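You operate a simulated robot arm through the tools that you are given. There is no shell and no other tool. Be economical: measure what you need, move in short steps, check, and stop when the job is done.

Carry out the task below with a simulated two-armed robot. There is one attempt and no reset: what you move stays moved.

## Task
Tidy up: blower parked, heat dial at LOW, both hose clips in the blue box.
Fine: shut the lid; the blower stays off.

The check looks at the end state, three seconds after you hand in, the way a careful person would. Anything else that was tipped, shoved, dropped, spilled or broken makes it a failure. Lids that push on must go on centred and level and be pressed home; caps that screw on are set level and turned clockwise until they are tight.

## Robot
Two 7-joint arms with fingered hands on one trunk, on a base that drives. Base frame: it is fixed to the floor where the robot stands at the start and does not move with it; the origin is under the middle of the robot, x ahead of it, y to its left, z up; the surface under the hand at the start is at about z = 860. Units: mm, degrees, N and s.
The left shoulder is at the start at [21, 214, 1348], the right one opposite. With the tool pointing down near the work surface each hand reaches from about 100 to 560 mm from the robot's upright axis, wherever it stands, measured 20 degrees to its own side. Places, roughly: bar holder [600, 100, 900]; blue box lid [1000, 300, 1000]; heat box switch [500, 100, 900]; heat dial [400, 0, 900]; hot air blower [600, 0, 1000]; inside of the blue box [900, 400, 900]. Payload 3.3 kg a hand.
The tool frame of a hand sits at the grasp point between the pads (the TCP): z along the fingers, y along the line on which they close. The tips reach 26 mm beyond it. The gripper opens to 132 mm. The gripper's body begins 73 mm behind the TCP. The gripper is a hand of 2 fingers: y runs from the thumb to the fingers, the wrist lies at [0, 0, -224] in the tool frame, and closing takes about 1.5 s.
Orientation is that of the tool frame in the base frame, as [roll, pitch, yaw] about the fixed x, y, z axes, in that order (R = Rz(yaw) Ry(pitch) Rx(roll)). With the fingers straight down and closing along the base's y, the tool's x points along the base's -x, its y along +y and its z along -z.

## Interface
- The arms move only by the tool send_rows. It takes "left_series", "right_series" or both (then of equal length, played together; a hand with none holds still); each is a list of rows, each a list of 7 numbers: the closure, from 0 (fully open) to 1 (shut), then the shift along the tool's x, y, z in mm, then the turn, a rotation vector about the tool's x, y, z in degrees. In form: [[claw, dx, dy, dz, ax, ay, az], ...]. A call has 1 to 10 rows; each row shifts and turns the commanded pose from where the row before left it, along the tool's axes as they then stand. A row lasts 0.2 s, in which the tool goes at most 50 mm and 8.6 degrees; a call with a longer step from one row to the next is refused whole, and so is a gripper value outside its range. Where a pose cannot be reached the arm comes as near as it can. A force on the tool above 40 N (or 10 N above the force at the start of the call, whichever is more), or a blocked arm, ends the call early, and 0.2 s more pass. The fingers move at their own pace (about 153 mm/s each) and stop on an object; they squeeze with about 25 N. The grip force told is the motor's: it shows also when the fingers shut on nothing. Time passes only in rows, and 0.2 s behind the last, so rows that do not move let the fingers close. It gives the time, the measured TCP pose, the force on the tool (base axes), the opening and the grip force at its end, in the units of the frame above (readings bear some noise), with the torque about the TCP (base axes, N m) and any sound that the robot's microphone picked up.
- Cameras (640 x 400 px; columns grow to the right, rows downward): "scene" is now at [101.8, 24.1, 1527.6]; the picture's right is [0.21, -0.98, 0.00], its down [-0.55, -0.12, -0.83] and it looks along [0.81, 0.18, -0.56] (base axes); focal length 283 px, centre (320, 200). "left" rides on the left gripper at [-66, -3, -99] in its tool frame; the picture's right is [0.04, -1.00, 0.00], its down [0.83, 0.03, -0.55] and it looks along [0.55, 0.02, 0.83] (tool axes); focal length 261 px, centre (320, 200). "right" rides on the right gripper at [65, -3, -99] in its tool frame; the picture's right is [0.04, 1.00, 0.00], its down [-0.83, 0.03, -0.55] and it looks along [-0.55, 0.02, 0.83] (tool axes); focal length 261 px, centre (320, 200). There is no depth. A picture from a camera that has moved, and an enlarged one, comes with that camera's place and axes in the base frame and with its lens. The place of the scene camera against the robot may be out by one fixed shift of up to 12 mm in any direction.
- snapshot(camera): a new picture of that camera. It takes no simulated time.
- raise_lower(by): slides the trunk up (or, below 0, down) by that many mm; the arms and the scene camera ride with it, the base frame stays. It gives what a move gives, with no picture.
- drive_base(legs): drives the robot by 1 to 6 legs, each [ahead, left, turn to the left] in mm, mm and degrees, along the robot's own axes; the way and the turn of a leg run together, so that a leg with both is an arc; at most 1500 mm and 180 degrees a leg. The arms and the cameras ride along, it lands a little off, and it stops where it bumps. It gives what a move gives.
- set_grasp(shape, hand): the hand has 2 fingers and takes this shape, open, in about a second: jaw (thumb against the fingers, like two jaws); tri (thumb and two fingers); tip (a fingertip pinch); poke (one finger out to press); point (the index stretched); flat (the hand flat); cup (the hand cupped); fist (a fist). The gripper value then closes the fingers along that shape, each until it touches; the sizes above hold for jaw. It gives what a move gives, with no picture.
- pan_tilt(pan, tilt): turns the head with the scene camera to pan (to the left, within 86 degrees either way) and tilt (down, from -29 to 69), counted from straight ahead of the robot. It gives what a move gives.
- enlarge(camera, box): a new picture of the part [left, top, right, bottom] of that camera's present view, enlarged. It takes no simulated time.
- job_done(): hands the job in; it is judged then, once.

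Go step by step. Nothing tells you exact positions but the pictures and the camera data: compare them with the known pose of the tool, close in by small moves and look again before you grip or let go. The budget is 120 turns and 88 pictures, counting those below and the enlarged ones. Unless the task says otherwise, let go and move clear before handing in, and close with one line.

The tools are called after "Request:" as a command line: name --argument value ..., lists and objects as JSON in quotes. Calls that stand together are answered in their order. send_rows: Moves the arms, as the interface text tells. Its arguments: {"type":"object","properties":{"left_series":{"type":"array","items":{"type":"array","items":{"type":"number"}}},"right_series":{"type":"array","items":{"type":"array","items":{"type":"number"}}}},"required":[]} The other tools are called the same way: raise_lower (by) slides the trunk up or down; set_grasp (shape, hand) gives the hand a shape; drive_base (legs) drives the base; pan_tilt (pan, tilt) turns the head that bears the scene camera; snapshot (camera) takes a picture; enlarge (camera, box) takes an enlarged picture of a part of a camera's view; job_done () hands the job in.

At the start:

```text
t: 0.0
left_tcp_pos: [462.2, 324.9, 1220.6]
left_orientation: [180.0, 0.0, -179.9]
left_contact_force: [-0.1, -0.4, 0.4]
left_torque: [0.0, 0.0, 0.02]
left_opening: 132.1
left_finger_force: 0.1
left_shape: jaw
right_tcp_pos: [405.0, -63.3, 1362.5]
right_orientation: [179.5, 0.0, 179.6]
right_contact_force: [-0.1, 0.0, -0.7]
right_torque: [0.02, -0.01, 0.0]
right_opening: 131.6
right_finger_force: 0.0
right_shape: jaw
trunk travel left (down, up): [-629.0, 132.0]
robot x, y, heading: [3.6, 0.9, -0.2]
head pan, tilt: [12.4, 34.3]
```

scene: 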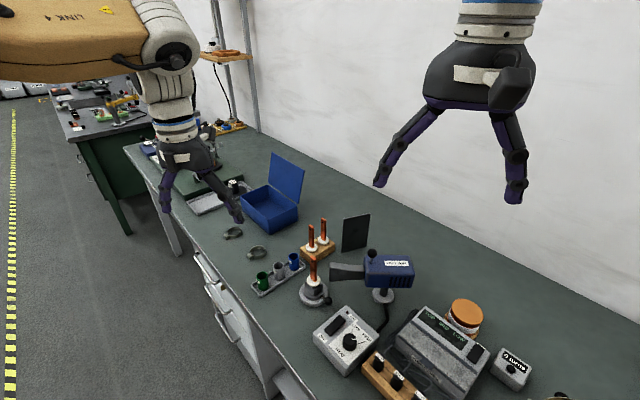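
right: 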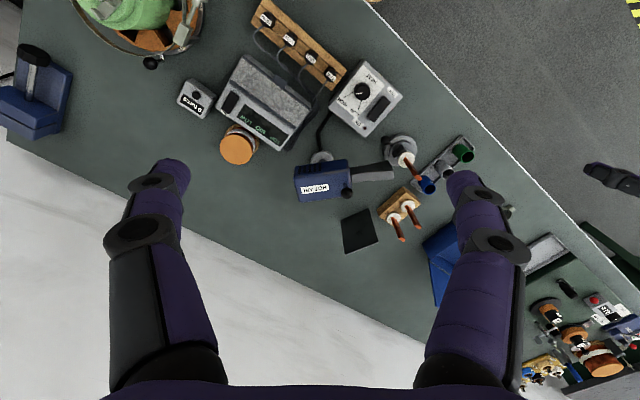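
left: 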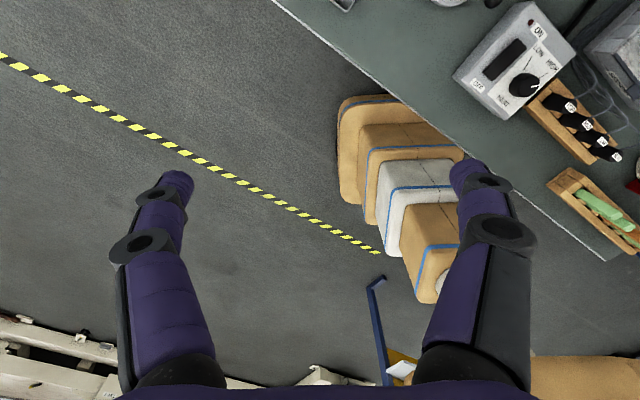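

I see a bench running diagonally with a heat box (dial, switch), a blower on a stand, two clips and an open blue box. I'll look closer at each first.

Request:
enlarge --camera "scene" --box '[200, 140, 360, 300]'

Request:
enlarge --camera "scene" --box '[290, 200, 430, 390]'

Request:
enlarge --camera "right" --box '[280, 50, 480, 260]'

```text
2.50 times, centred on (280, 220) of scene
camera zoom: at [101.8, 24.1, 1527.6], right [0.21, -0.98, 0.0], down [-0.55, -0.12, -0.83], along [0.81, 0.18, -0.56], focal length 707 px, centre (420, 150)
```

zoom: 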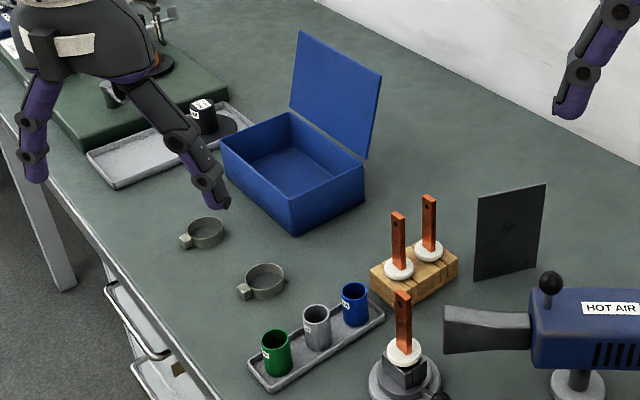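

```text
2.11 times, centred on (360, 295) of scene
camera zoom: at [101.8, 24.1, 1527.6], right [0.21, -0.98, 0.0], down [-0.55, -0.12, -0.83], along [0.81, 0.18, -0.56], focal length 596 px, centre (236, 0)
```

zoom: 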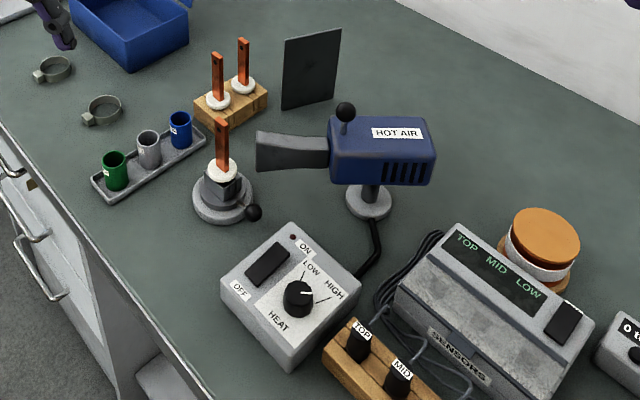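

```text
1.90 times, centred on (380, 155) of right
camera zoom: at [339.6, -65.9, 1461.4], right [-0.03, 1.0, 0.01], down [0.83, 0.02, 0.55], along [0.55, 0.03, -0.83], focal length 496 px, centre (206, 286)
```

zoom: 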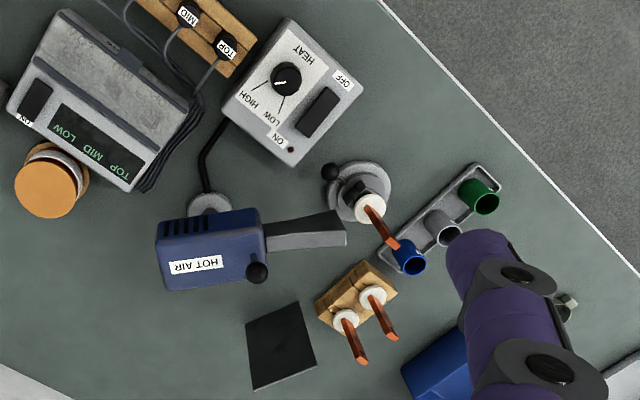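

The blower's nozzle points at the bar holder, and a black panel at about [813, 58] faces its pivot (likely the park spot). The bench edge runs at about 54°, so I'll turn to face it and slide along it to the blower.

Request:
drive_base --legs '[[0, 0, -36], [0, 320, 0]]'

Request:
pan_tilt --pan 0 --tilt 50

Request:
snapshot --camera "scene"

```text
t: 3.8
left_tcp_pos: [747.7, 237.6, 1218.9]
left_orientation: [179.9, 0.0, 143.6]
left_contact_force: [0.5, -0.6, 0.4]
left_torque: [-0.03, 0.01, 0.01]
left_opening: 131.8
left_finger_force: 0.0
left_shape: jaw
right_tcp_pos: [471.8, -42.8, 1362.7]
right_orientation: [179.3, -0.1, 143.3]
right_contact_force: [0.8, -0.1, 0.0]
right_torque: [-0.01, -0.03, -0.01]
right_opening: 132.0
right_finger_force: 0.0
right_shape: jaw
trunk travel left (down, up): [-629.0, 132.0]
robot x, y, heading: [182.1, 249.1, -36.6]
head pan, tilt: [12.4, 34.3]
```

```text
t: 4.6
left_tcp_pos: [747.1, 235.8, 1221.0]
left_orientation: [-180.0, 0.0, 143.7]
left_contact_force: [-0.1, 0.0, -1.2]
left_torque: [-0.02, 0.01, 0.03]
left_opening: 131.9
left_finger_force: 0.1
left_shape: jaw
right_tcp_pos: [471.9, -43.2, 1364.1]
right_orientation: [179.2, -0.1, 143.1]
right_contact_force: [0.2, -0.4, 0.6]
right_torque: [-0.02, -0.01, 0.01]
right_opening: 131.8
right_finger_force: 0.1
right_shape: jaw
trunk travel left (down, up): [-629.0, 132.0]
robot x, y, heading: [180.5, 248.4, -36.6]
head pan, tilt: [0.0, 50.0]
```

```text
81 pictures are left
camera scene: at [257.5, 201.5, 1504.9], right [-0.59, -0.81, 0.0], down [-0.62, 0.45, -0.64], along [0.52, -0.38, -0.77], focal length 283 px, centre (320, 200)
```

scene: 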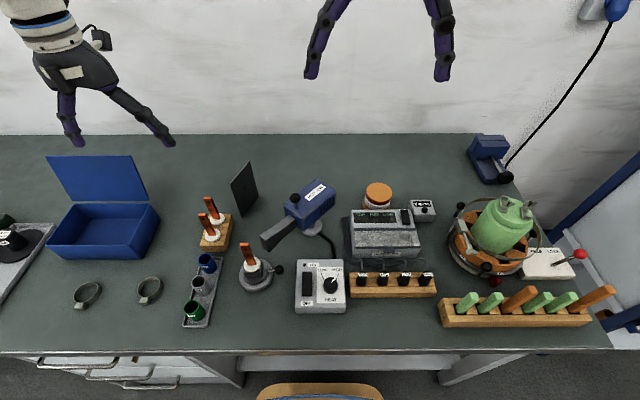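

The bench is now square in front. I'll look closely at the blower, panel and heat box.

Request:
enlarge --camera "scene" --box '[180, 150, 360, 330]'

Request:
enlarge --camera "scene" --box '[280, 245, 360, 325]'

Request:
enlarge --camera "scene" --box '[30, 140, 180, 320]'

```text
2.22 times, centred on (270, 240) of scene
camera zoom: at [257.5, 201.5, 1504.9], right [-0.59, -0.81, 0.0], down [-0.62, 0.45, -0.64], along [0.52, -0.38, -0.77], focal length 629 px, centre (431, 111)
```

zoom: 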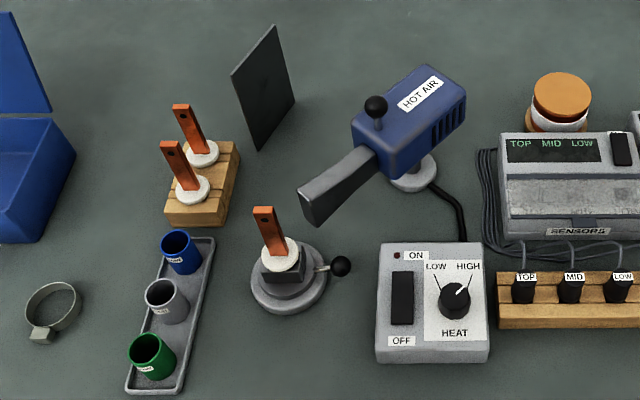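

```text
5.00 times, centred on (320, 285) of scene
camera zoom: at [257.5, 201.5, 1504.9], right [-0.59, -0.81, 0.0], down [-0.62, 0.45, -0.64], along [0.52, -0.38, -0.77], focal length 1414 px, centre (320, -225)
```

zoom: 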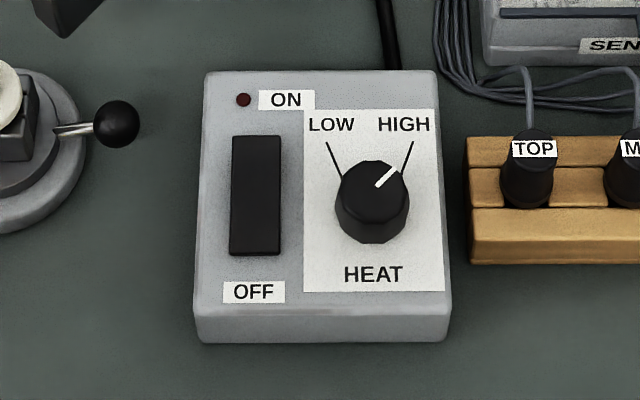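

```text
2.22 times, centred on (105, 230) of scene
camera zoom: at [257.5, 201.5, 1504.9], right [-0.59, -0.81, 0.0], down [-0.62, 0.45, -0.64], along [0.52, -0.38, -0.77], focal length 629 px, centre (798, 133)
```

zoom: 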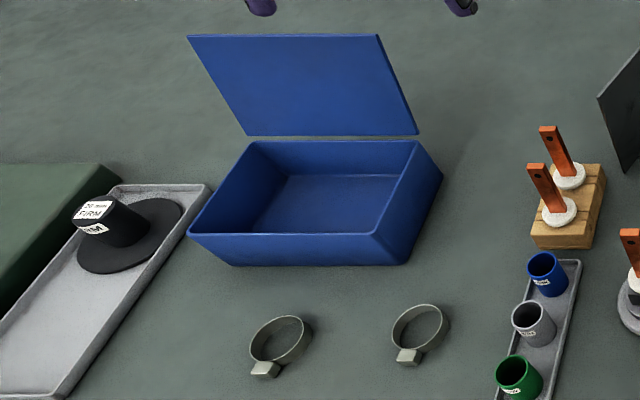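

Blower is off (lamp dark), dial points near HIGH. Dial is about [448, 36, ~930], blower pivot about [618, -34], its ball knob about [603, 11, 1047], panel centre about [795, 59]. First the dial: move the right hand above it.

Request:
send_rows --right_series '[[0, 9.5, 7, 37, 0, 0, 0], [0, 9.5, 7, 37, 0, 0, 0], [0, 9.5, 7, 37, 0, 0, 0], [0, 9.5, 7, 37, 0, 0, 0], [0.3, 9.5, 7, 37, 0, 0, 0], [0.5, 9.5, 7, 37, 0, 0, 0], [0.5, 9.5, 7, 37, 0, 0, 0]]'

Request:
snapshot --camera "right"

Request:
enlarge --camera "scene" --box '[260, 190, 400, 320]'

```text
t: 6.2
left_tcp_pos: [747.4, 236.3, 1220.7]
left_orientation: [180.0, -0.1, 143.6]
left_contact_force: [0.9, 0.4, -0.1]
left_torque: [-0.02, -0.02, -0.01]
left_opening: 131.9
left_finger_force: 0.0
left_shape: jaw
right_tcp_pos: [449.8, 36.2, 1104.5]
right_orientation: [179.3, 0.0, 143.2]
right_contact_force: [0.7, 0.7, -0.6]
right_torque: [0.06, 0.02, -0.01]
right_opening: 66.7
right_finger_force: 0.0
right_shape: jaw
trunk travel left (down, up): [-629.0, 132.0]
robot x, y, heading: [183.4, 252.4, -36.6]
head pan, tilt: [0.0, 50.0]
```

```text
77 pictures are left
camera right: at [394.1, 73.5, 1203.6], right [0.57, 0.82, 0.01], down [0.68, -0.48, 0.55], along [0.46, -0.3, -0.83], focal length 261 px, centre (320, 200)
```

right: 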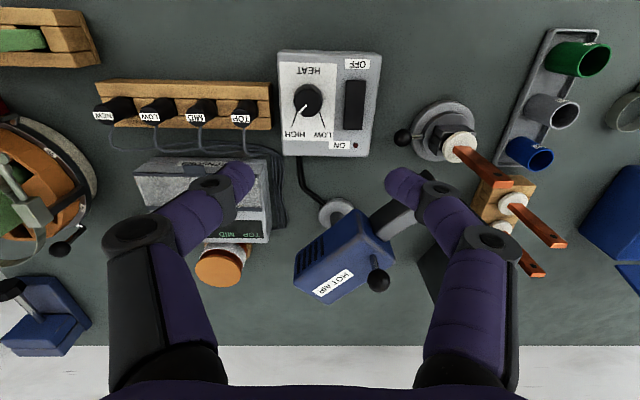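

```text
3.08 times, centred on (330, 255) of scene
camera zoom: at [258.0, 201.7, 1504.8], right [-0.59, -0.81, 0.0], down [-0.62, 0.45, -0.64], along [0.52, -0.38, -0.77], focal length 870 px, centre (289, 31)
```

zoom: 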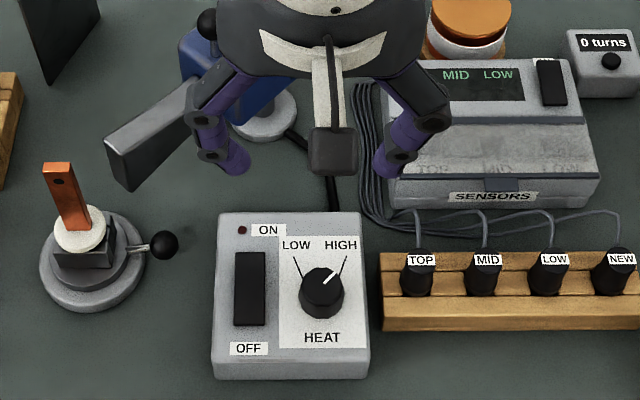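

Right camera puts the dial nearer [440, 33]. I'll centre over it, pre-turn the wrist 35° clockwise, and come lower.

Request:
send_rows --right_series '[[0.5, 5.2, -8.5, 30, 0, 0, 0], [0.5, 0, 0, 30, 0, 0, 0], [0.5, 0, 0, 30, 0, 0, 0], [0.5, 0, 0, 0, 0, 0, 8], [0.5, 0, 0, 0, 0, 0, 8], [0.5, 0, 0, 0, 0, 0, 8], [0.5, 0, 0, 0, 0, 0, 8]]'

Request:
snapshot --camera "right"

Request:
enlarge --camera "scene" --box '[260, 190, 400, 320]'

```text
t: 7.8
left_tcp_pos: [747.5, 235.8, 1221.2]
left_orientation: [179.9, 0.1, 143.6]
left_contact_force: [-0.3, 0.2, 0.3]
left_torque: [0.03, 0.01, -0.02]
left_opening: 131.8
left_finger_force: 0.0
left_shape: jaw
right_tcp_pos: [439.7, 37.2, 1015.5]
right_orientation: [179.4, -0.4, 111.0]
right_contact_force: [-0.2, 0.4, -0.2]
right_torque: [0.01, 0.02, -0.01]
right_opening: 66.4
right_finger_force: 0.2
right_shape: jaw
trunk travel left (down, up): [-629.0, 132.0]
robot x, y, heading: [181.8, 248.1, -36.7]
head pan, tilt: [0.0, 50.0]
```

```text
75 pictures are left
camera right: at [414.0, 95.7, 1114.2], right [0.92, 0.4, 0.01], down [0.33, -0.77, 0.55], along [0.23, -0.5, -0.84], focal length 261 px, centre (320, 200)
```

right: 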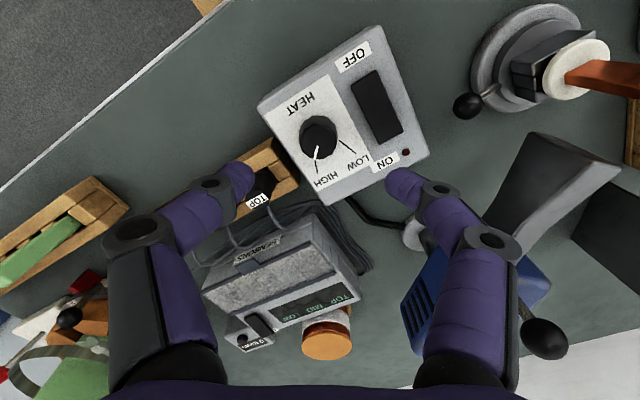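

```text
3.08 times, centred on (330, 255) of scene
camera zoom: at [257.7, 201.9, 1504.9], right [-0.59, -0.81, 0.0], down [-0.62, 0.45, -0.64], along [0.52, -0.38, -0.77], focal length 870 px, centre (289, 31)
```

zoom: 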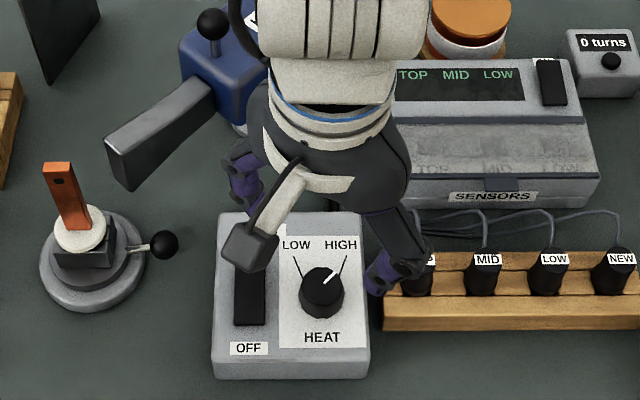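

Triangulating, the knob top is about [443, 30, 908]. I'll shift there and lower to just above it.

Request:
send_rows --right_series '[[0.5, -8, 1, 25, 0, 0, 0], [0.5, 0, 0, 25, 0, 0, 0], [0.5, 0, 0, 22, 0, 0, 0], [0.5, 0, 0, 0, 0, 0, 0]]'

Request:
snapshot --camera "right"

Request:
enlarge --camera "scene" --box '[260, 190, 400, 320]'

```text
t: 8.8
left_tcp_pos: [746.9, 236.8, 1219.9]
left_orientation: [180.0, -0.1, 143.6]
left_contact_force: [-0.1, 0.5, 0.2]
left_torque: [0.0, -0.01, -0.01]
left_opening: 132.1
left_finger_force: 0.1
left_shape: jaw
right_tcp_pos: [443.9, 30.5, 941.6]
right_orientation: [179.4, -0.5, 111.1]
right_contact_force: [0.2, -0.2, 0.0]
right_torque: [-0.03, -0.01, -0.03]
right_opening: 66.6
right_finger_force: 0.1
right_shape: jaw
trunk travel left (down, up): [-629.0, 132.0]
robot x, y, heading: [183.3, 249.1, -36.6]
head pan, tilt: [0.0, 50.0]
```

```text
73 pictures are left
camera right: at [417.6, 90.7, 1041.2], right [0.92, 0.4, 0.01], down [0.33, -0.77, 0.55], along [0.23, -0.5, -0.84], focal length 261 px, centre (320, 200)
```

right: 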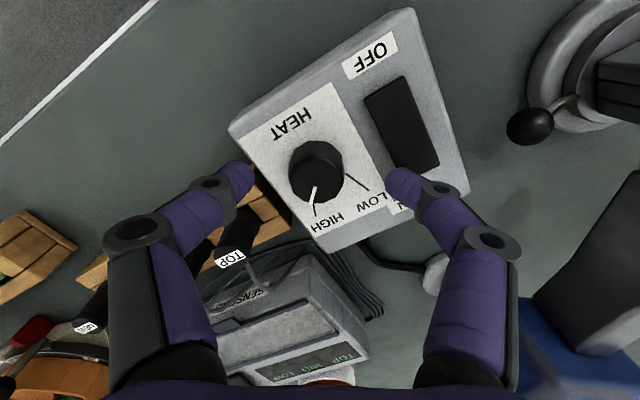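

```text
3.08 times, centred on (330, 255) of scene
camera zoom: at [257.6, 201.9, 1504.9], right [-0.59, -0.81, 0.0], down [-0.62, 0.45, -0.64], along [0.52, -0.38, -0.77], focal length 870 px, centre (289, 31)
```

zoom: 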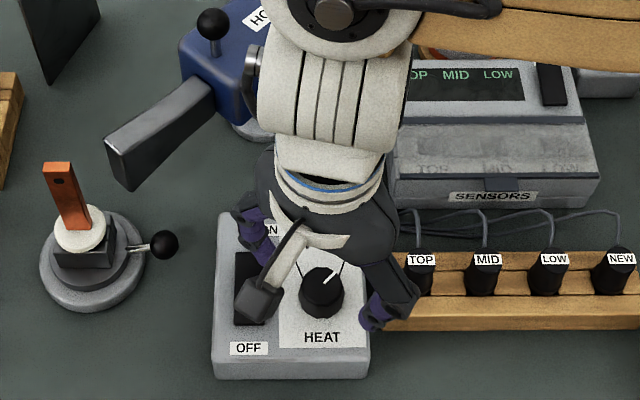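

Knob is centred between the fingers. I'll narrow the opening, nudge 3 mm, and descend until tips overlap the knob.

Request:
send_rows --right_series '[[0.66, -3, 0, 0, 0, 0, 0], [0.66, 0, 0, 0, 0, 0, 0], [0.66, 0, 0, 6, 0, 0, 0], [0.66, 0, 0, 6, 0, 0, 0], [0.66, 0, 0, 5, 0, 0, 0], [0.66, 0, 0, 0, 0, 0, 0]]'

Request:
snapshot --camera "right"

```text
t: 10.2
left_tcp_pos: [747.2, 237.2, 1219.7]
left_orientation: [-180.0, 0.1, 143.5]
left_contact_force: [-0.8, 0.0, 0.1]
left_torque: [0.02, 0.04, -0.01]
left_opening: 131.8
left_finger_force: 0.1
left_shape: jaw
right_tcp_pos: [448.0, 27.3, 926.9]
right_orientation: [179.4, -0.4, 111.2]
right_contact_force: [-1.4, -1.8, 11.4]
right_torque: [-0.14, 0.19, 0.03]
right_opening: 46.0
right_finger_force: 0.1
right_shape: jaw
trunk travel left (down, up): [-629.0, 132.0]
robot x, y, heading: [185.5, 249.3, -36.3]
head pan, tilt: [0.0, 50.0]
```

```text
71 pictures are left
camera right: at [419.8, 87.3, 1025.8], right [0.92, 0.4, 0.01], down [0.33, -0.77, 0.55], along [0.23, -0.5, -0.84], focal length 261 px, centre (320, 200)
```

right: 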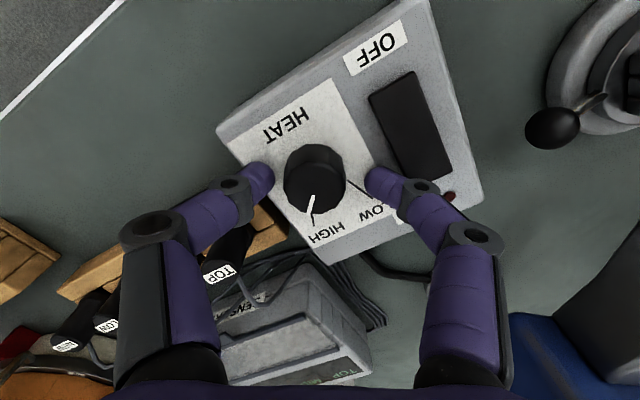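

Contact at tip height ≈901 means the panel top is there. I'll rise 3 mm and close on the knob.

Request:
send_rows --right_series '[[0.66, 0, 0, -3, 0, 0, 0], [0.8, 0, 0, 0, 0, 0, 0], [1, 0, 0, 0, 0, 0, 0], [1, 0, 0, 0, 0, 0, 0], [1, 0, 0, 0, 0, 0, 0]]'

Request:
snapshot --camera "right"

```text
t: 11.4
left_tcp_pos: [747.4, 236.1, 1219.9]
left_orientation: [180.0, 0.0, 143.6]
left_contact_force: [-0.2, -0.1, -0.1]
left_torque: [-0.01, 0.01, -0.02]
left_opening: 132.1
left_finger_force: 0.0
left_shape: jaw
right_tcp_pos: [446.9, 26.6, 928.4]
right_orientation: [179.3, -0.4, 111.2]
right_contact_force: [-1.1, -0.9, -2.7]
right_torque: [-0.02, 0.0, 0.01]
right_opening: 23.3
right_finger_force: 25.2
right_shape: jaw
trunk travel left (down, up): [-629.0, 132.0]
robot x, y, heading: [182.0, 248.3, -36.5]
head pan, tilt: [0.0, 50.0]
```

```text
70 pictures are left
camera right: at [419.4, 86.5, 1028.0], right [0.92, 0.4, 0.01], down [0.33, -0.77, 0.55], along [0.23, -0.5, -0.84], focal length 261 px, centre (320, 200)
```

right: 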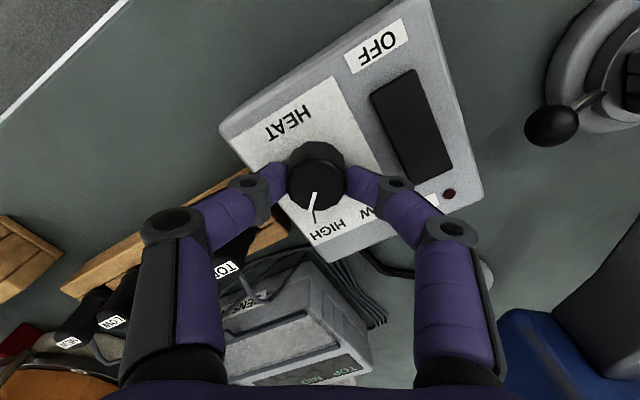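

Gripped the knob (23 mm). Now turn counter-clockwise from above in small steps.

Request:
send_rows --right_series '[[1, 0, 0, 0, 0, 0, -7], [1, 0, 0, 0, 0, 0, -7], [1, 0, 0, 0, 0, 0, -7], [1, 0, 0, 0, 0, 0, -7], [1, 0, 0, 0, 0, 0, -7], [1, 0, 0, 0, 0, 0, -7], [1, 0, 0, 0, 0, 0, 0]]'

Request:
snapshot --camera "right"

```text
t: 13.0
left_tcp_pos: [748.7, 237.8, 1220.2]
left_orientation: [-179.9, 0.0, 143.6]
left_contact_force: [0.3, -0.3, 0.0]
left_torque: [-0.02, 0.02, 0.0]
left_opening: 132.1
left_finger_force: 0.1
left_shape: jaw
right_tcp_pos: [446.7, 28.2, 928.8]
right_orientation: [179.3, 0.1, 153.3]
right_contact_force: [-0.6, 3.6, -2.3]
right_torque: [0.07, 0.02, 0.01]
right_opening: 23.1
right_finger_force: 25.1
right_shape: jaw
trunk travel left (down, up): [-629.0, 132.0]
robot x, y, heading: [182.2, 250.6, -36.5]
head pan, tilt: [0.0, 50.0]
```

```text
69 pictures are left
camera right: at [385.7, 54.4, 1027.4], right [0.41, 0.91, 0.01], down [0.76, -0.35, 0.55], along [0.51, -0.22, -0.83], focal length 261 px, centre (320, 200)
```

right: 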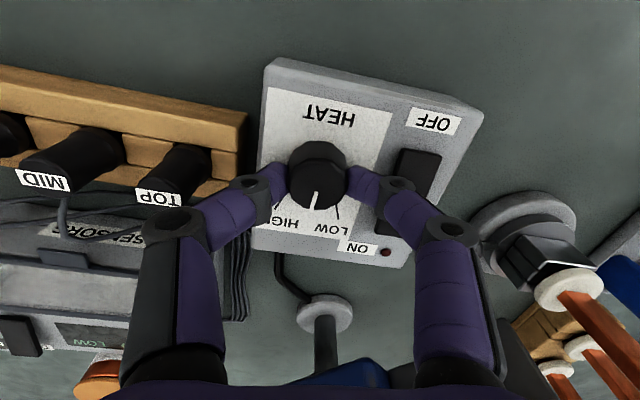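

Request:
send_rows --right_series '[[1, 0, 0, 0, 0, 0, -7], [1, 0, 0, 0, 0, 0, -7], [1, 0, 0, 0, 0, 0, -7], [1, 0, 0, 0, 0, 0, 0]]'

Request:
enlarge --camera "right" --box '[240, 100, 400, 260]'

Request:
enlarge --camera "scene" --box '[280, 245, 360, 325]'

```text
t: 14.0
left_tcp_pos: [748.2, 237.6, 1221.1]
left_orientation: [-180.0, 0.0, 143.6]
left_contact_force: [0.2, -0.1, -0.4]
left_torque: [-0.01, -0.02, -0.01]
left_opening: 131.8
left_finger_force: 0.1
left_shape: jaw
right_tcp_pos: [445.9, 27.9, 929.0]
right_orientation: [179.5, 0.4, 174.3]
right_contact_force: [-0.1, 6.3, -1.3]
right_torque: [0.17, -0.02, -0.04]
right_opening: 22.7
right_finger_force: 25.4
right_shape: jaw
trunk travel left (down, up): [-629.0, 132.0]
robot x, y, heading: [185.2, 251.3, -36.6]
head pan, tilt: [0.0, 50.0]
```

```text
2.50 times, centred on (320, 180) of right
camera zoom: at [379.4, 31.4, 1027.0], right [0.06, 1.0, 0.01], down [0.83, -0.06, 0.56], along [0.56, -0.02, -0.83], focal length 652 px, centre (320, 250)
```

zoom: 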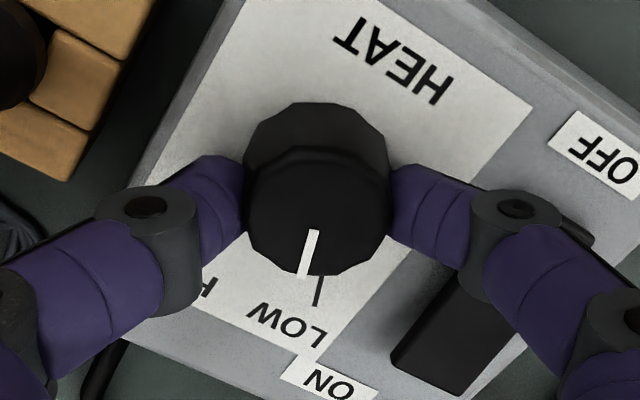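

```text
5.00 times, centred on (320, 285) of scene
camera zoom: at [257.7, 202.7, 1504.9], right [-0.59, -0.81, 0.0], down [-0.62, 0.45, -0.64], along [0.52, -0.38, -0.77], focal length 1414 px, centre (320, -225)
```

zoom: 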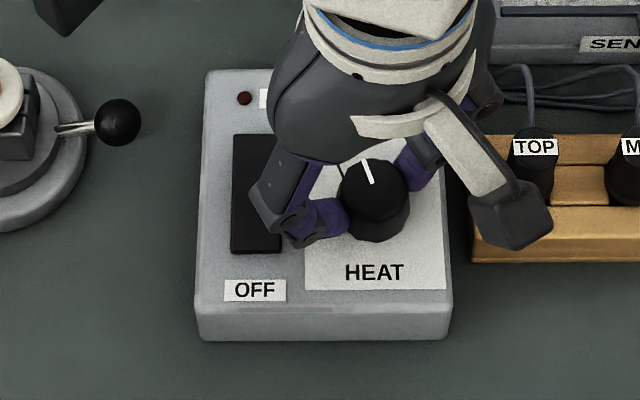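

Pointer is about 15–18° short of the LOW mark; turn a bit more.

Request:
send_rows --right_series '[[1, 0, 0, 0, 0, 0, -8], [1, 0, 0, 0, 0, 0, -8], [1, 0, 0, 0, 0, 0, 0]]'

Request:
enlarge --camera "right" --box '[240, 100, 400, 260]'

Request:
enlarge --camera "scene" --box '[280, 245, 360, 325]'

```text
t: 14.8
left_tcp_pos: [746.1, 237.7, 1220.2]
left_orientation: [-180.0, 0.0, 143.6]
left_contact_force: [0.3, -0.4, 1.0]
left_torque: [-0.01, 0.01, -0.01]
left_opening: 131.9
left_finger_force: 0.1
left_shape: jaw
right_tcp_pos: [445.2, 28.1, 928.6]
right_orientation: [179.5, 0.6, -169.7]
right_contact_force: [-0.4, 6.6, -0.9]
right_torque: [0.18, 0.04, -0.07]
right_opening: 22.4
right_finger_force: 24.9
right_shape: jaw
trunk travel left (down, up): [-629.0, 132.0]
robot x, y, heading: [183.8, 247.4, -36.1]
head pan, tilt: [0.0, 50.0]
```

```text
2.50 times, centred on (320, 180) of right
camera zoom: at [380.7, 13.3, 1026.9], right [-0.22, 0.98, 0.01], down [0.81, 0.18, 0.56], along [0.55, 0.13, -0.83], focal length 652 px, centre (320, 250)
```

zoom: 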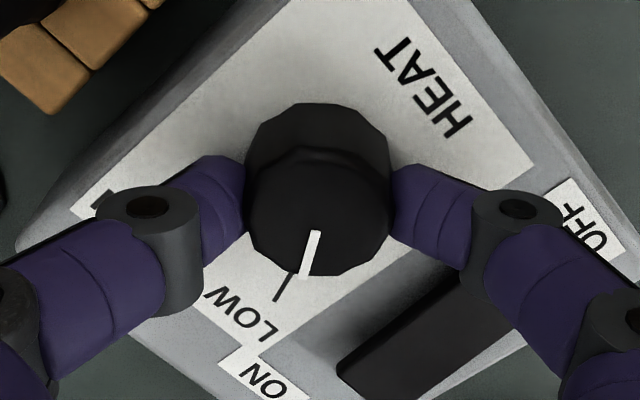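

```text
5.00 times, centred on (320, 285) of scene
camera zoom: at [257.6, 202.8, 1504.9], right [-0.59, -0.81, 0.0], down [-0.62, 0.45, -0.64], along [0.52, -0.38, -0.77], focal length 1414 px, centre (320, -225)
```

zoom: 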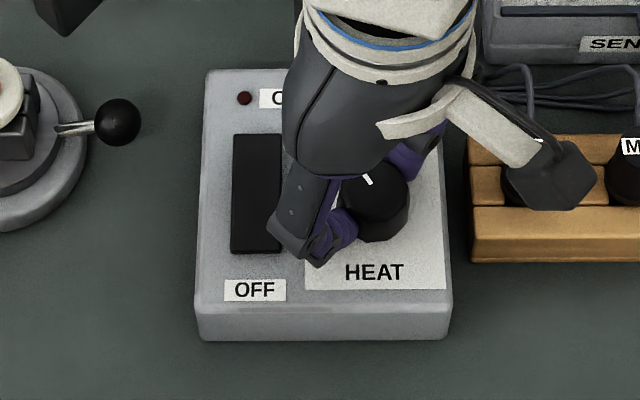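

Looks aligned; release slightly, lift, and inspect.

Request:
send_rows --right_series '[[0.74, 0, 0, 0, 0, 0, 0], [0.74, 0, 0, 0, 0, 0, 0], [0.74, 0, 0, -30, 0, 0, 0], [0.74, 0, 0, -45, 0, 0, 8], [0.74, 0, 0, -45, 0, 0, 8], [0.74, 0, 0, -45, 0, 0, 8], [0.74, 0, 0, -30, 0, 0, 8], [0.74, 0, 0, 0, 0, 0, 8]]'

Request:
enlarge --camera "scene" --box '[280, 245, 360, 325]'

Request:
snapshot --camera "right"

```text
t: 16.6
left_tcp_pos: [747.7, 236.6, 1220.4]
left_orientation: [-179.8, -0.2, 143.6]
left_contact_force: [-0.3, 0.4, 0.6]
left_torque: [0.01, -0.01, -0.01]
left_opening: 132.0
left_finger_force: 0.0
left_shape: jaw
right_tcp_pos: [446.2, 25.0, 1124.2]
right_orientation: [179.3, -0.1, 149.9]
right_contact_force: [-0.2, -0.4, 0.3]
right_torque: [0.0, 0.0, -0.03]
right_opening: 34.6
right_finger_force: 0.2
right_shape: jaw
trunk travel left (down, up): [-629.0, 132.0]
robot x, y, heading: [181.6, 249.0, -36.0]
head pan, tilt: [0.0, 50.0]
```

```text
5.00 times, centred on (320, 285) of scene
camera zoom: at [257.8, 201.6, 1504.8], right [-0.59, -0.81, 0.0], down [-0.62, 0.45, -0.64], along [0.52, -0.38, -0.77], focal length 1414 px, centre (320, -225)
```

zoom: 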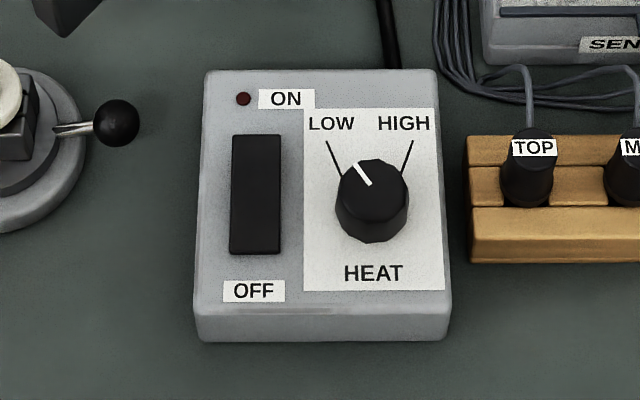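

```text
63 pictures are left
camera right: at [386.6, 55.2, 1222.6], right [0.46, 0.89, 0.01], down [0.73, -0.39, 0.55], along [0.5, -0.25, -0.83], focal length 261 px, centre (320, 200)
```

right: 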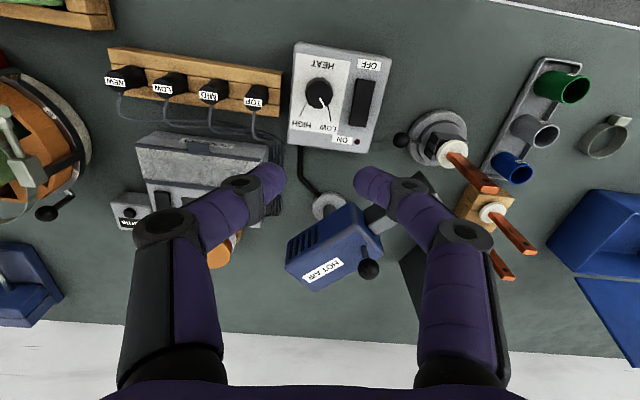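

Request:
enlarge --camera "right" --box '[280, 60, 360, 140]'

```text
5.00 times, centred on (320, 100) of right
camera zoom: at [386.6, 55.2, 1222.6], right [0.46, 0.89, 0.01], down [0.73, -0.39, 0.55], along [0.5, -0.25, -0.83], focal length 1303 px, centre (320, 700)
```

zoom: 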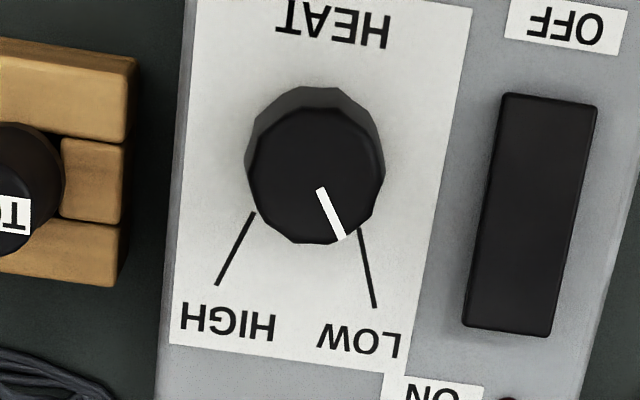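

The tick lines start at the knob's edge at about ±45° (and the pointer began at +45 at HIGH), while the pointer is now at about −30°. I'll regrip and turn a further ~12°, watching for a stop.

Request:
send_rows --right_series '[[0.67, 1.9, 1.8, 45, 0, 0, 0], [0.67, 0, 0, 45, 0, 0, 0], [0.67, 0, 0, 45, 0, 0, 0], [0.67, 0, 0, 35, 0, 0, 0], [0.67, 0, 0, 10, 0, 0, 0], [0.67, 0, 0, 7, 0, 0, 0], [0.67, 0, 0, 6, 0, 0, 0], [0.67, 0, 0, 0, 0, 0, 0]]'

Request:
snapshot --camera "right"

```text
t: 18.4
left_tcp_pos: [748.2, 236.4, 1220.1]
left_orientation: [180.0, 0.0, 143.6]
left_contact_force: [-0.3, -0.8, 0.1]
left_torque: [-0.01, 0.0, -0.01]
left_opening: 131.9
left_finger_force: 0.1
left_shape: jaw
right_tcp_pos: [445.9, 30.3, 931.7]
right_orientation: [179.2, 0.1, 150.2]
right_contact_force: [-0.1, -1.0, 0.2]
right_torque: [-0.01, 0.01, 0.01]
right_opening: 43.4
right_finger_force: 0.1
right_shape: jaw
trunk travel left (down, up): [-629.0, 132.0]
robot x, y, heading: [180.9, 248.2, -36.4]
head pan, tilt: [0.0, 50.0]
```

```text
61 pictures are left
camera right: at [386.3, 59.9, 1029.6], right [0.46, 0.89, 0.01], down [0.74, -0.39, 0.55], along [0.5, -0.25, -0.83], focal length 261 px, centre (320, 200)
```

right: 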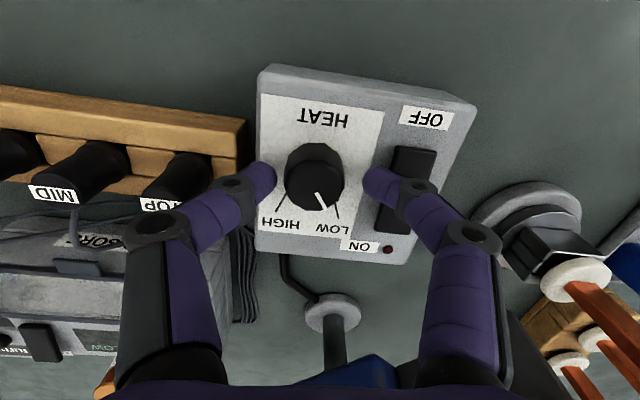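

Request:
send_rows --right_series '[[0.8, 0, -2, 2, 0, 0, 0], [1, 0, 0, 0, 0, 0, 0], [1, 0, 0, 0, 0, 0, 0], [1, 0, 0, 0, 0, 0, -6], [1, 0, 0, 0, 0, 0, -6], [1, 0, 0, 0, 0, 0, 0]]'

Request:
enlarge --camera "right" --box '[240, 100, 400, 260]'

```text
t: 19.8
left_tcp_pos: [746.7, 236.0, 1220.3]
left_orientation: [-180.0, 0.0, 143.6]
left_contact_force: [0.4, 0.9, -0.1]
left_torque: [0.0, 0.02, 0.03]
left_opening: 132.0
left_finger_force: 0.1
left_shape: jaw
right_tcp_pos: [445.1, 28.1, 928.9]
right_orientation: [179.3, 0.3, 162.2]
right_contact_force: [-0.3, 0.5, 0.9]
right_torque: [-0.03, 0.02, -0.09]
right_opening: 24.4
right_finger_force: 25.3
right_shape: jaw
trunk travel left (down, up): [-629.0, 132.0]
robot x, y, heading: [179.4, 248.8, -36.5]
head pan, tilt: [0.0, 50.0]
```

```text
2.50 times, centred on (320, 180) of right
camera zoom: at [380.6, 45.0, 1027.6], right [0.27, 0.96, 0.01], down [0.8, -0.23, 0.56], along [0.54, -0.14, -0.83], focal length 652 px, centre (320, 250)
```

zoom: 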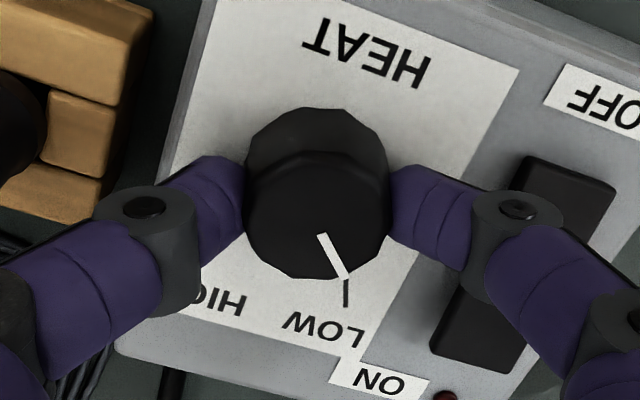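

Pointer's end now meets the LOW tick. Release, lift and inspect.

Request:
send_rows --right_series '[[0.72, 0, 0, 0, 0, 0, 0], [0.72, 0, 0, 0, 0, 0, 0], [0.72, 0, 0, -30, 0, 0, 0], [0.72, 0, 0, -45, 0, 0, 0], [0.72, 0, 0, -45, 0, 0, 0], [0.72, 0, 0, -45, 0, 0, 4], [0.6, 0, 0, -40, 0, 0, 8], [0.5, 0, 0, 0, 0, 0, 0]]'

Request:
enlarge --camera "right" --box '[280, 60, 360, 140]'

Request:
enlarge --camera "scene" --box '[280, 245, 360, 325]'

```text
t: 21.6
left_tcp_pos: [747.6, 237.0, 1220.0]
left_orientation: [-180.0, -0.1, 143.6]
left_contact_force: [0.2, 0.2, 0.0]
left_torque: [-0.01, 0.02, -0.02]
left_opening: 131.9
left_finger_force: 0.1
left_shape: jaw
right_tcp_pos: [443.9, 25.1, 1133.3]
right_orientation: [179.2, 0.0, 150.1]
right_contact_force: [0.4, -0.6, 0.4]
right_torque: [-0.06, -0.01, 0.0]
right_opening: 65.6
right_finger_force: 0.0
right_shape: jaw
trunk travel left (down, up): [-629.0, 132.0]
robot x, y, heading: [182.4, 248.8, -36.3]
head pan, tilt: [0.0, 50.0]
```

```text
5.00 times, centred on (320, 100) of right
camera zoom: at [383.8, 54.2, 1232.1], right [0.46, 0.89, 0.01], down [0.73, -0.39, 0.55], along [0.5, -0.25, -0.83], focal length 1303 px, centre (320, 700)
```

zoom: 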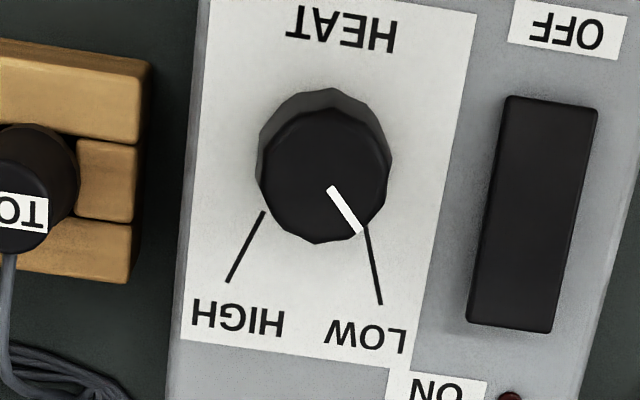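

```text
5.00 times, centred on (320, 285) of scene
camera zoom: at [258.0, 201.5, 1504.8], right [-0.59, -0.81, 0.0], down [-0.62, 0.45, -0.64], along [0.52, -0.38, -0.77], focal length 1414 px, centre (320, -225)
```

zoom: 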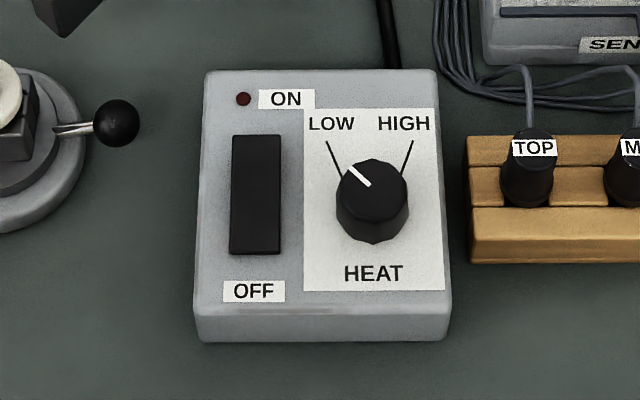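

Dial is at LOW. Now the blower: move the right hand above its ball knob at about [596, 6, 1042].

Request:
send_rows --right_series '[[0.5, -35, 15, 0, 0, 0, 0], [0.5, -35, 15, 0, 0, 0, 0], [0.5, -35, 15, 0, 0, 0, 0], [0.5, -36, 14.6, 0, 0, 0, 0], [0.5, 0, 0, 0, 0, 0, 0]]'

Request:
snapshot --camera "right"

Request:
enlarge --camera "scene" --box '[220, 130, 360, 260]'

```text
t: 23.0
left_tcp_pos: [747.2, 236.1, 1220.5]
left_orientation: [-180.0, 0.0, 143.5]
left_contact_force: [0.6, 0.3, -0.6]
left_torque: [-0.03, -0.01, -0.04]
left_opening: 131.8
left_finger_force: 0.0
left_shape: jaw
right_tcp_pos: [544.8, -57.2, 1152.3]
right_orientation: [176.1, 0.3, 145.0]
right_contact_force: [0.4, 0.1, 0.1]
right_torque: [0.03, -0.04, 0.05]
right_opening: 66.0
right_finger_force: 0.0
right_shape: jaw
right hand out of reach, approached as far as the arm can: row 3, 4
trunk travel left (down, up): [-629.0, 132.0]
robot x, y, heading: [180.3, 249.3, -36.4]
head pan, tilt: [0.0, 50.0]
stopped in row 5 (right hand): the arm was blocked; the commanded pose is now the measured one
```

```text
57 pictures are left
camera right: at [484.4, -27.6, 1249.8], right [0.54, 0.84, 0.07], down [0.68, -0.48, 0.56], along [0.5, -0.25, -0.83], focal length 261 px, centre (320, 200)
```

right: 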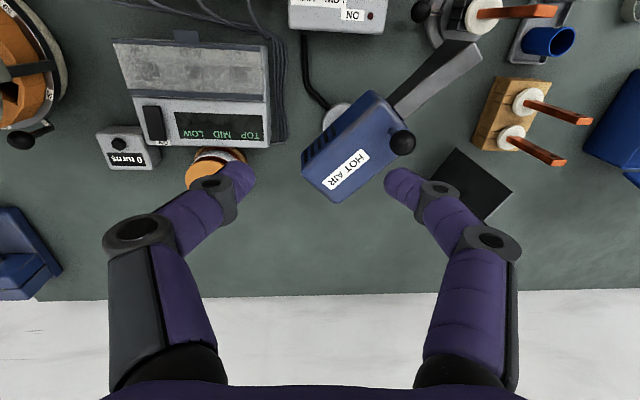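

```text
3.08 times, centred on (290, 195) of scene
camera zoom: at [257.8, 201.8, 1504.8], right [-0.59, -0.81, 0.0], down [-0.62, 0.45, -0.64], along [0.52, -0.38, -0.77], focal length 870 px, centre (412, 215)
```

zoom: 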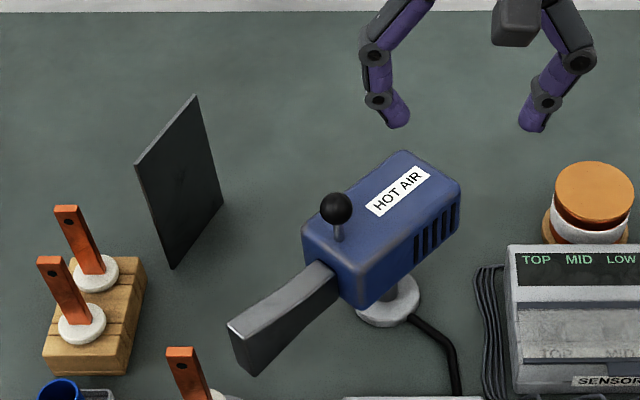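

The right arm can't reach across there; I'll move the robot left along the bench, slightly ahead, and raise the trunk so the knob lies on the right arm's own side.

Request:
drive_base --legs '[[0, 180, 0], [25, 0, 0]]'

Request:
raise_lower --by 80

Request:
snapshot --camera "scene"

```text
t: 25.0
left_tcp_pos: [867.7, 370.9, 1219.7]
left_orientation: [-179.9, -0.2, 143.7]
left_contact_force: [0.1, -0.5, -0.5]
left_torque: [-0.01, -0.02, 0.02]
left_opening: 131.6
left_finger_force: 0.2
left_shape: jaw
right_tcp_pos: [665.6, 74.2, 1151.1]
right_orientation: [176.0, 0.2, 145.0]
right_contact_force: [0.5, -0.1, 0.5]
right_torque: [0.0, 0.02, 0.02]
right_opening: 65.9
right_finger_force: 0.1
right_shape: jaw
trunk travel left (down, up): [-629.0, 132.0]
robot x, y, heading: [300.4, 381.7, -36.0]
head pan, tilt: [0.0, 50.0]
stopped in leg 2: the robot was blocked; the commanded pose is now the measured one
```

```text
t: 26.1
left_tcp_pos: [865.6, 372.1, 1299.2]
left_orientation: [180.0, 0.0, 143.8]
left_contact_force: [0.0, 0.2, -0.5]
left_torque: [0.04, -0.01, 0.0]
left_opening: 131.7
left_finger_force: 0.0
left_shape: jaw
right_tcp_pos: [663.8, 69.6, 1235.2]
right_orientation: [175.5, 0.3, 144.2]
right_contact_force: [-0.1, 0.2, -0.4]
right_torque: [0.04, -0.03, 0.03]
right_opening: 65.9
right_finger_force: 0.1
right_shape: jaw
trunk travel left (down, up): [-709.0, 52.0]
robot x, y, heading: [300.3, 384.1, -36.2]
head pan, tilt: [0.0, 50.0]
```

```text
55 pictures are left
camera scene: at [375.2, 336.2, 1584.8], right [-0.59, -0.81, 0.0], down [-0.62, 0.45, -0.64], along [0.52, -0.38, -0.77], focal length 283 px, centre (320, 200)
```

scene: 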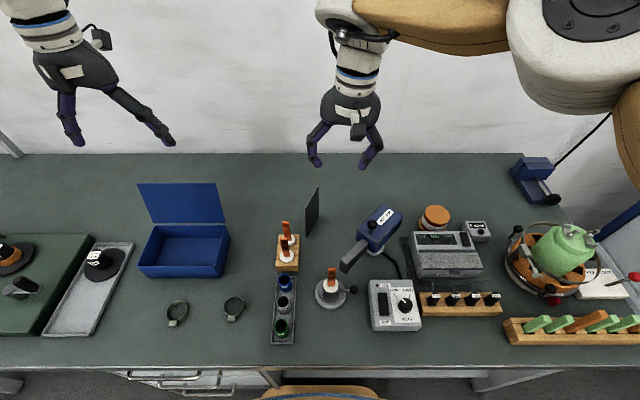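

It bumped the bench lightly going ahead; nothing moved. I'll back off 10 mm later if needed. Now position the right hand above the knob.

Request:
drive_base --legs '[[-8, 0, 0]]'

Request:
send_rows --right_series '[[0.5, 4, -23, 20, 4.5, 0, 0], [0.5, 4, -23, 30, 0, 0, 0], [0.5, 4, -23, 30, 0, 0, 0], [0.5, 5, -23, 30, 0, 0, 0], [0.5, 0, 0, 0, 0, 0, 0]]'

Request:
snapshot --camera "right"

Request:
snapshot --camera "scene"

```text
t: 26.9
left_tcp_pos: [860.3, 376.3, 1299.0]
left_orientation: [-179.9, -0.1, 143.9]
left_contact_force: [0.1, 0.7, 0.1]
left_torque: [-0.02, 0.0, -0.02]
left_opening: 131.7
left_finger_force: 0.1
left_shape: jaw
right_tcp_pos: [657.8, 72.9, 1232.0]
right_orientation: [175.7, 0.1, 144.2]
right_contact_force: [0.0, -0.6, -0.3]
right_torque: [0.0, 0.03, -0.01]
right_opening: 65.9
right_finger_force: 0.1
right_shape: jaw
trunk travel left (down, up): [-709.0, 52.0]
robot x, y, heading: [291.7, 387.4, -36.3]
head pan, tilt: [0.0, 50.0]
```

```text
t: 28.1
left_tcp_pos: [859.6, 377.3, 1300.0]
left_orientation: [-180.0, 0.0, 143.7]
left_contact_force: [0.1, 0.2, -1.0]
left_torque: [0.01, 0.0, -0.04]
left_opening: 131.8
left_finger_force: 0.1
left_shape: jaw
right_tcp_pos: [590.0, 10.4, 1121.2]
right_orientation: [-179.7, 0.3, 144.3]
right_contact_force: [0.1, 0.4, 0.1]
right_torque: [-0.01, 0.03, 0.01]
right_opening: 65.6
right_finger_force: 0.2
right_shape: jaw
trunk travel left (down, up): [-709.0, 52.0]
robot x, y, heading: [293.6, 388.0, -36.3]
head pan, tilt: [0.0, 50.0]
```

```text
54 pictures are left
camera right: at [534.7, 47.0, 1220.5], right [0.55, 0.83, -0.01], down [0.7, -0.46, 0.56], along [0.46, -0.31, -0.83], focal length 261 px, centre (320, 200)
```

right: 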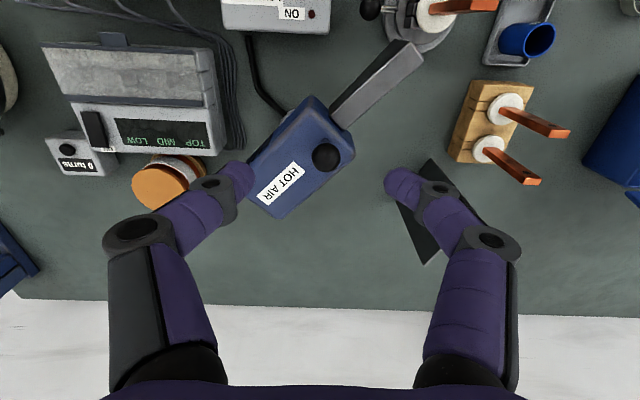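

```text
53 pictures are left
camera scene: at [368.9, 341.8, 1584.9], right [-0.59, -0.81, 0.0], down [-0.62, 0.45, -0.64], along [0.52, -0.38, -0.77], focal length 283 px, centre (320, 200)
```

scene: 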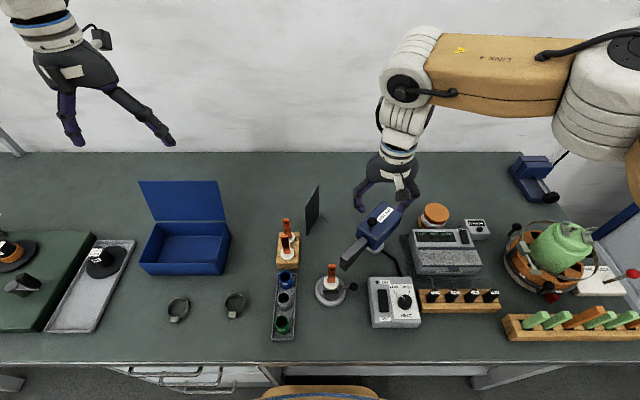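

Knob is at about [610, 2, 1024]. Centre on it and lower part way.

Request:
send_rows --right_series '[[0.5, -21, 5, 0, 0, 0, 0], [0.5, 0, 0, 30, 0, 0, 0], [0.5, 0, 0, 28, 0, 0, 0], [0.5, 0, 0, 0, 0, 0, 0]]'

Request:
snapshot --camera "right"

Request:
enlarge --camera "scene" --box '[320, 160, 460, 290]'

```text
t: 29.1
left_tcp_pos: [859.3, 377.6, 1300.5]
left_orientation: [-180.0, 0.0, 143.8]
left_contact_force: [0.4, -0.6, 0.7]
left_torque: [0.02, -0.02, -0.04]
left_opening: 132.0
left_finger_force: 0.1
left_shape: jaw
right_tcp_pos: [609.9, 2.4, 1063.4]
right_orientation: [-179.9, 0.2, 144.2]
right_contact_force: [-0.2, 0.1, -0.2]
right_torque: [0.02, -0.02, 0.03]
right_opening: 66.1
right_finger_force: 0.1
right_shape: jaw
trunk travel left (down, up): [-709.0, 52.0]
robot x, y, heading: [291.9, 386.9, -36.3]
head pan, tilt: [0.0, 50.0]
```

```text
52 pictures are left
camera right: at [554.8, 39.7, 1162.1], right [0.55, 0.83, 0.0], down [0.69, -0.46, 0.56], along [0.46, -0.31, -0.83], focal length 261 px, centre (320, 200)
```

right: 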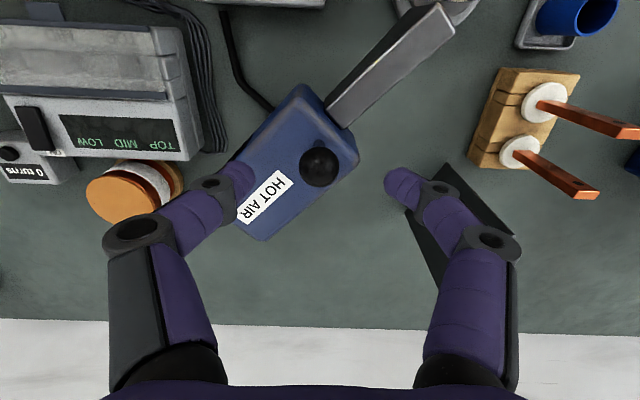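

```text
3.08 times, centred on (390, 225) of scene
camera zoom: at [368.7, 341.0, 1584.9], right [-0.59, -0.81, 0.0], down [-0.62, 0.45, -0.64], along [0.52, -0.38, -0.77], focal length 870 px, centre (105, 123)
```

zoom: 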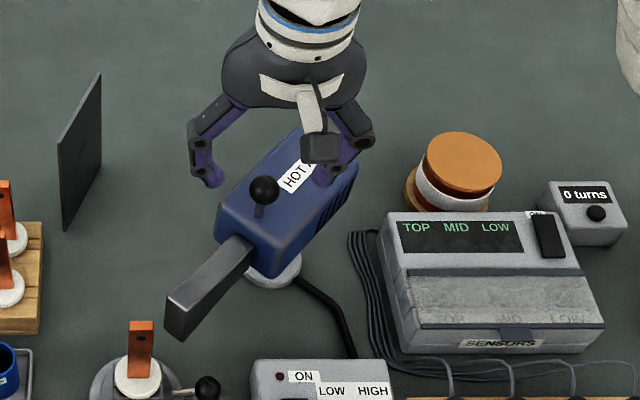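

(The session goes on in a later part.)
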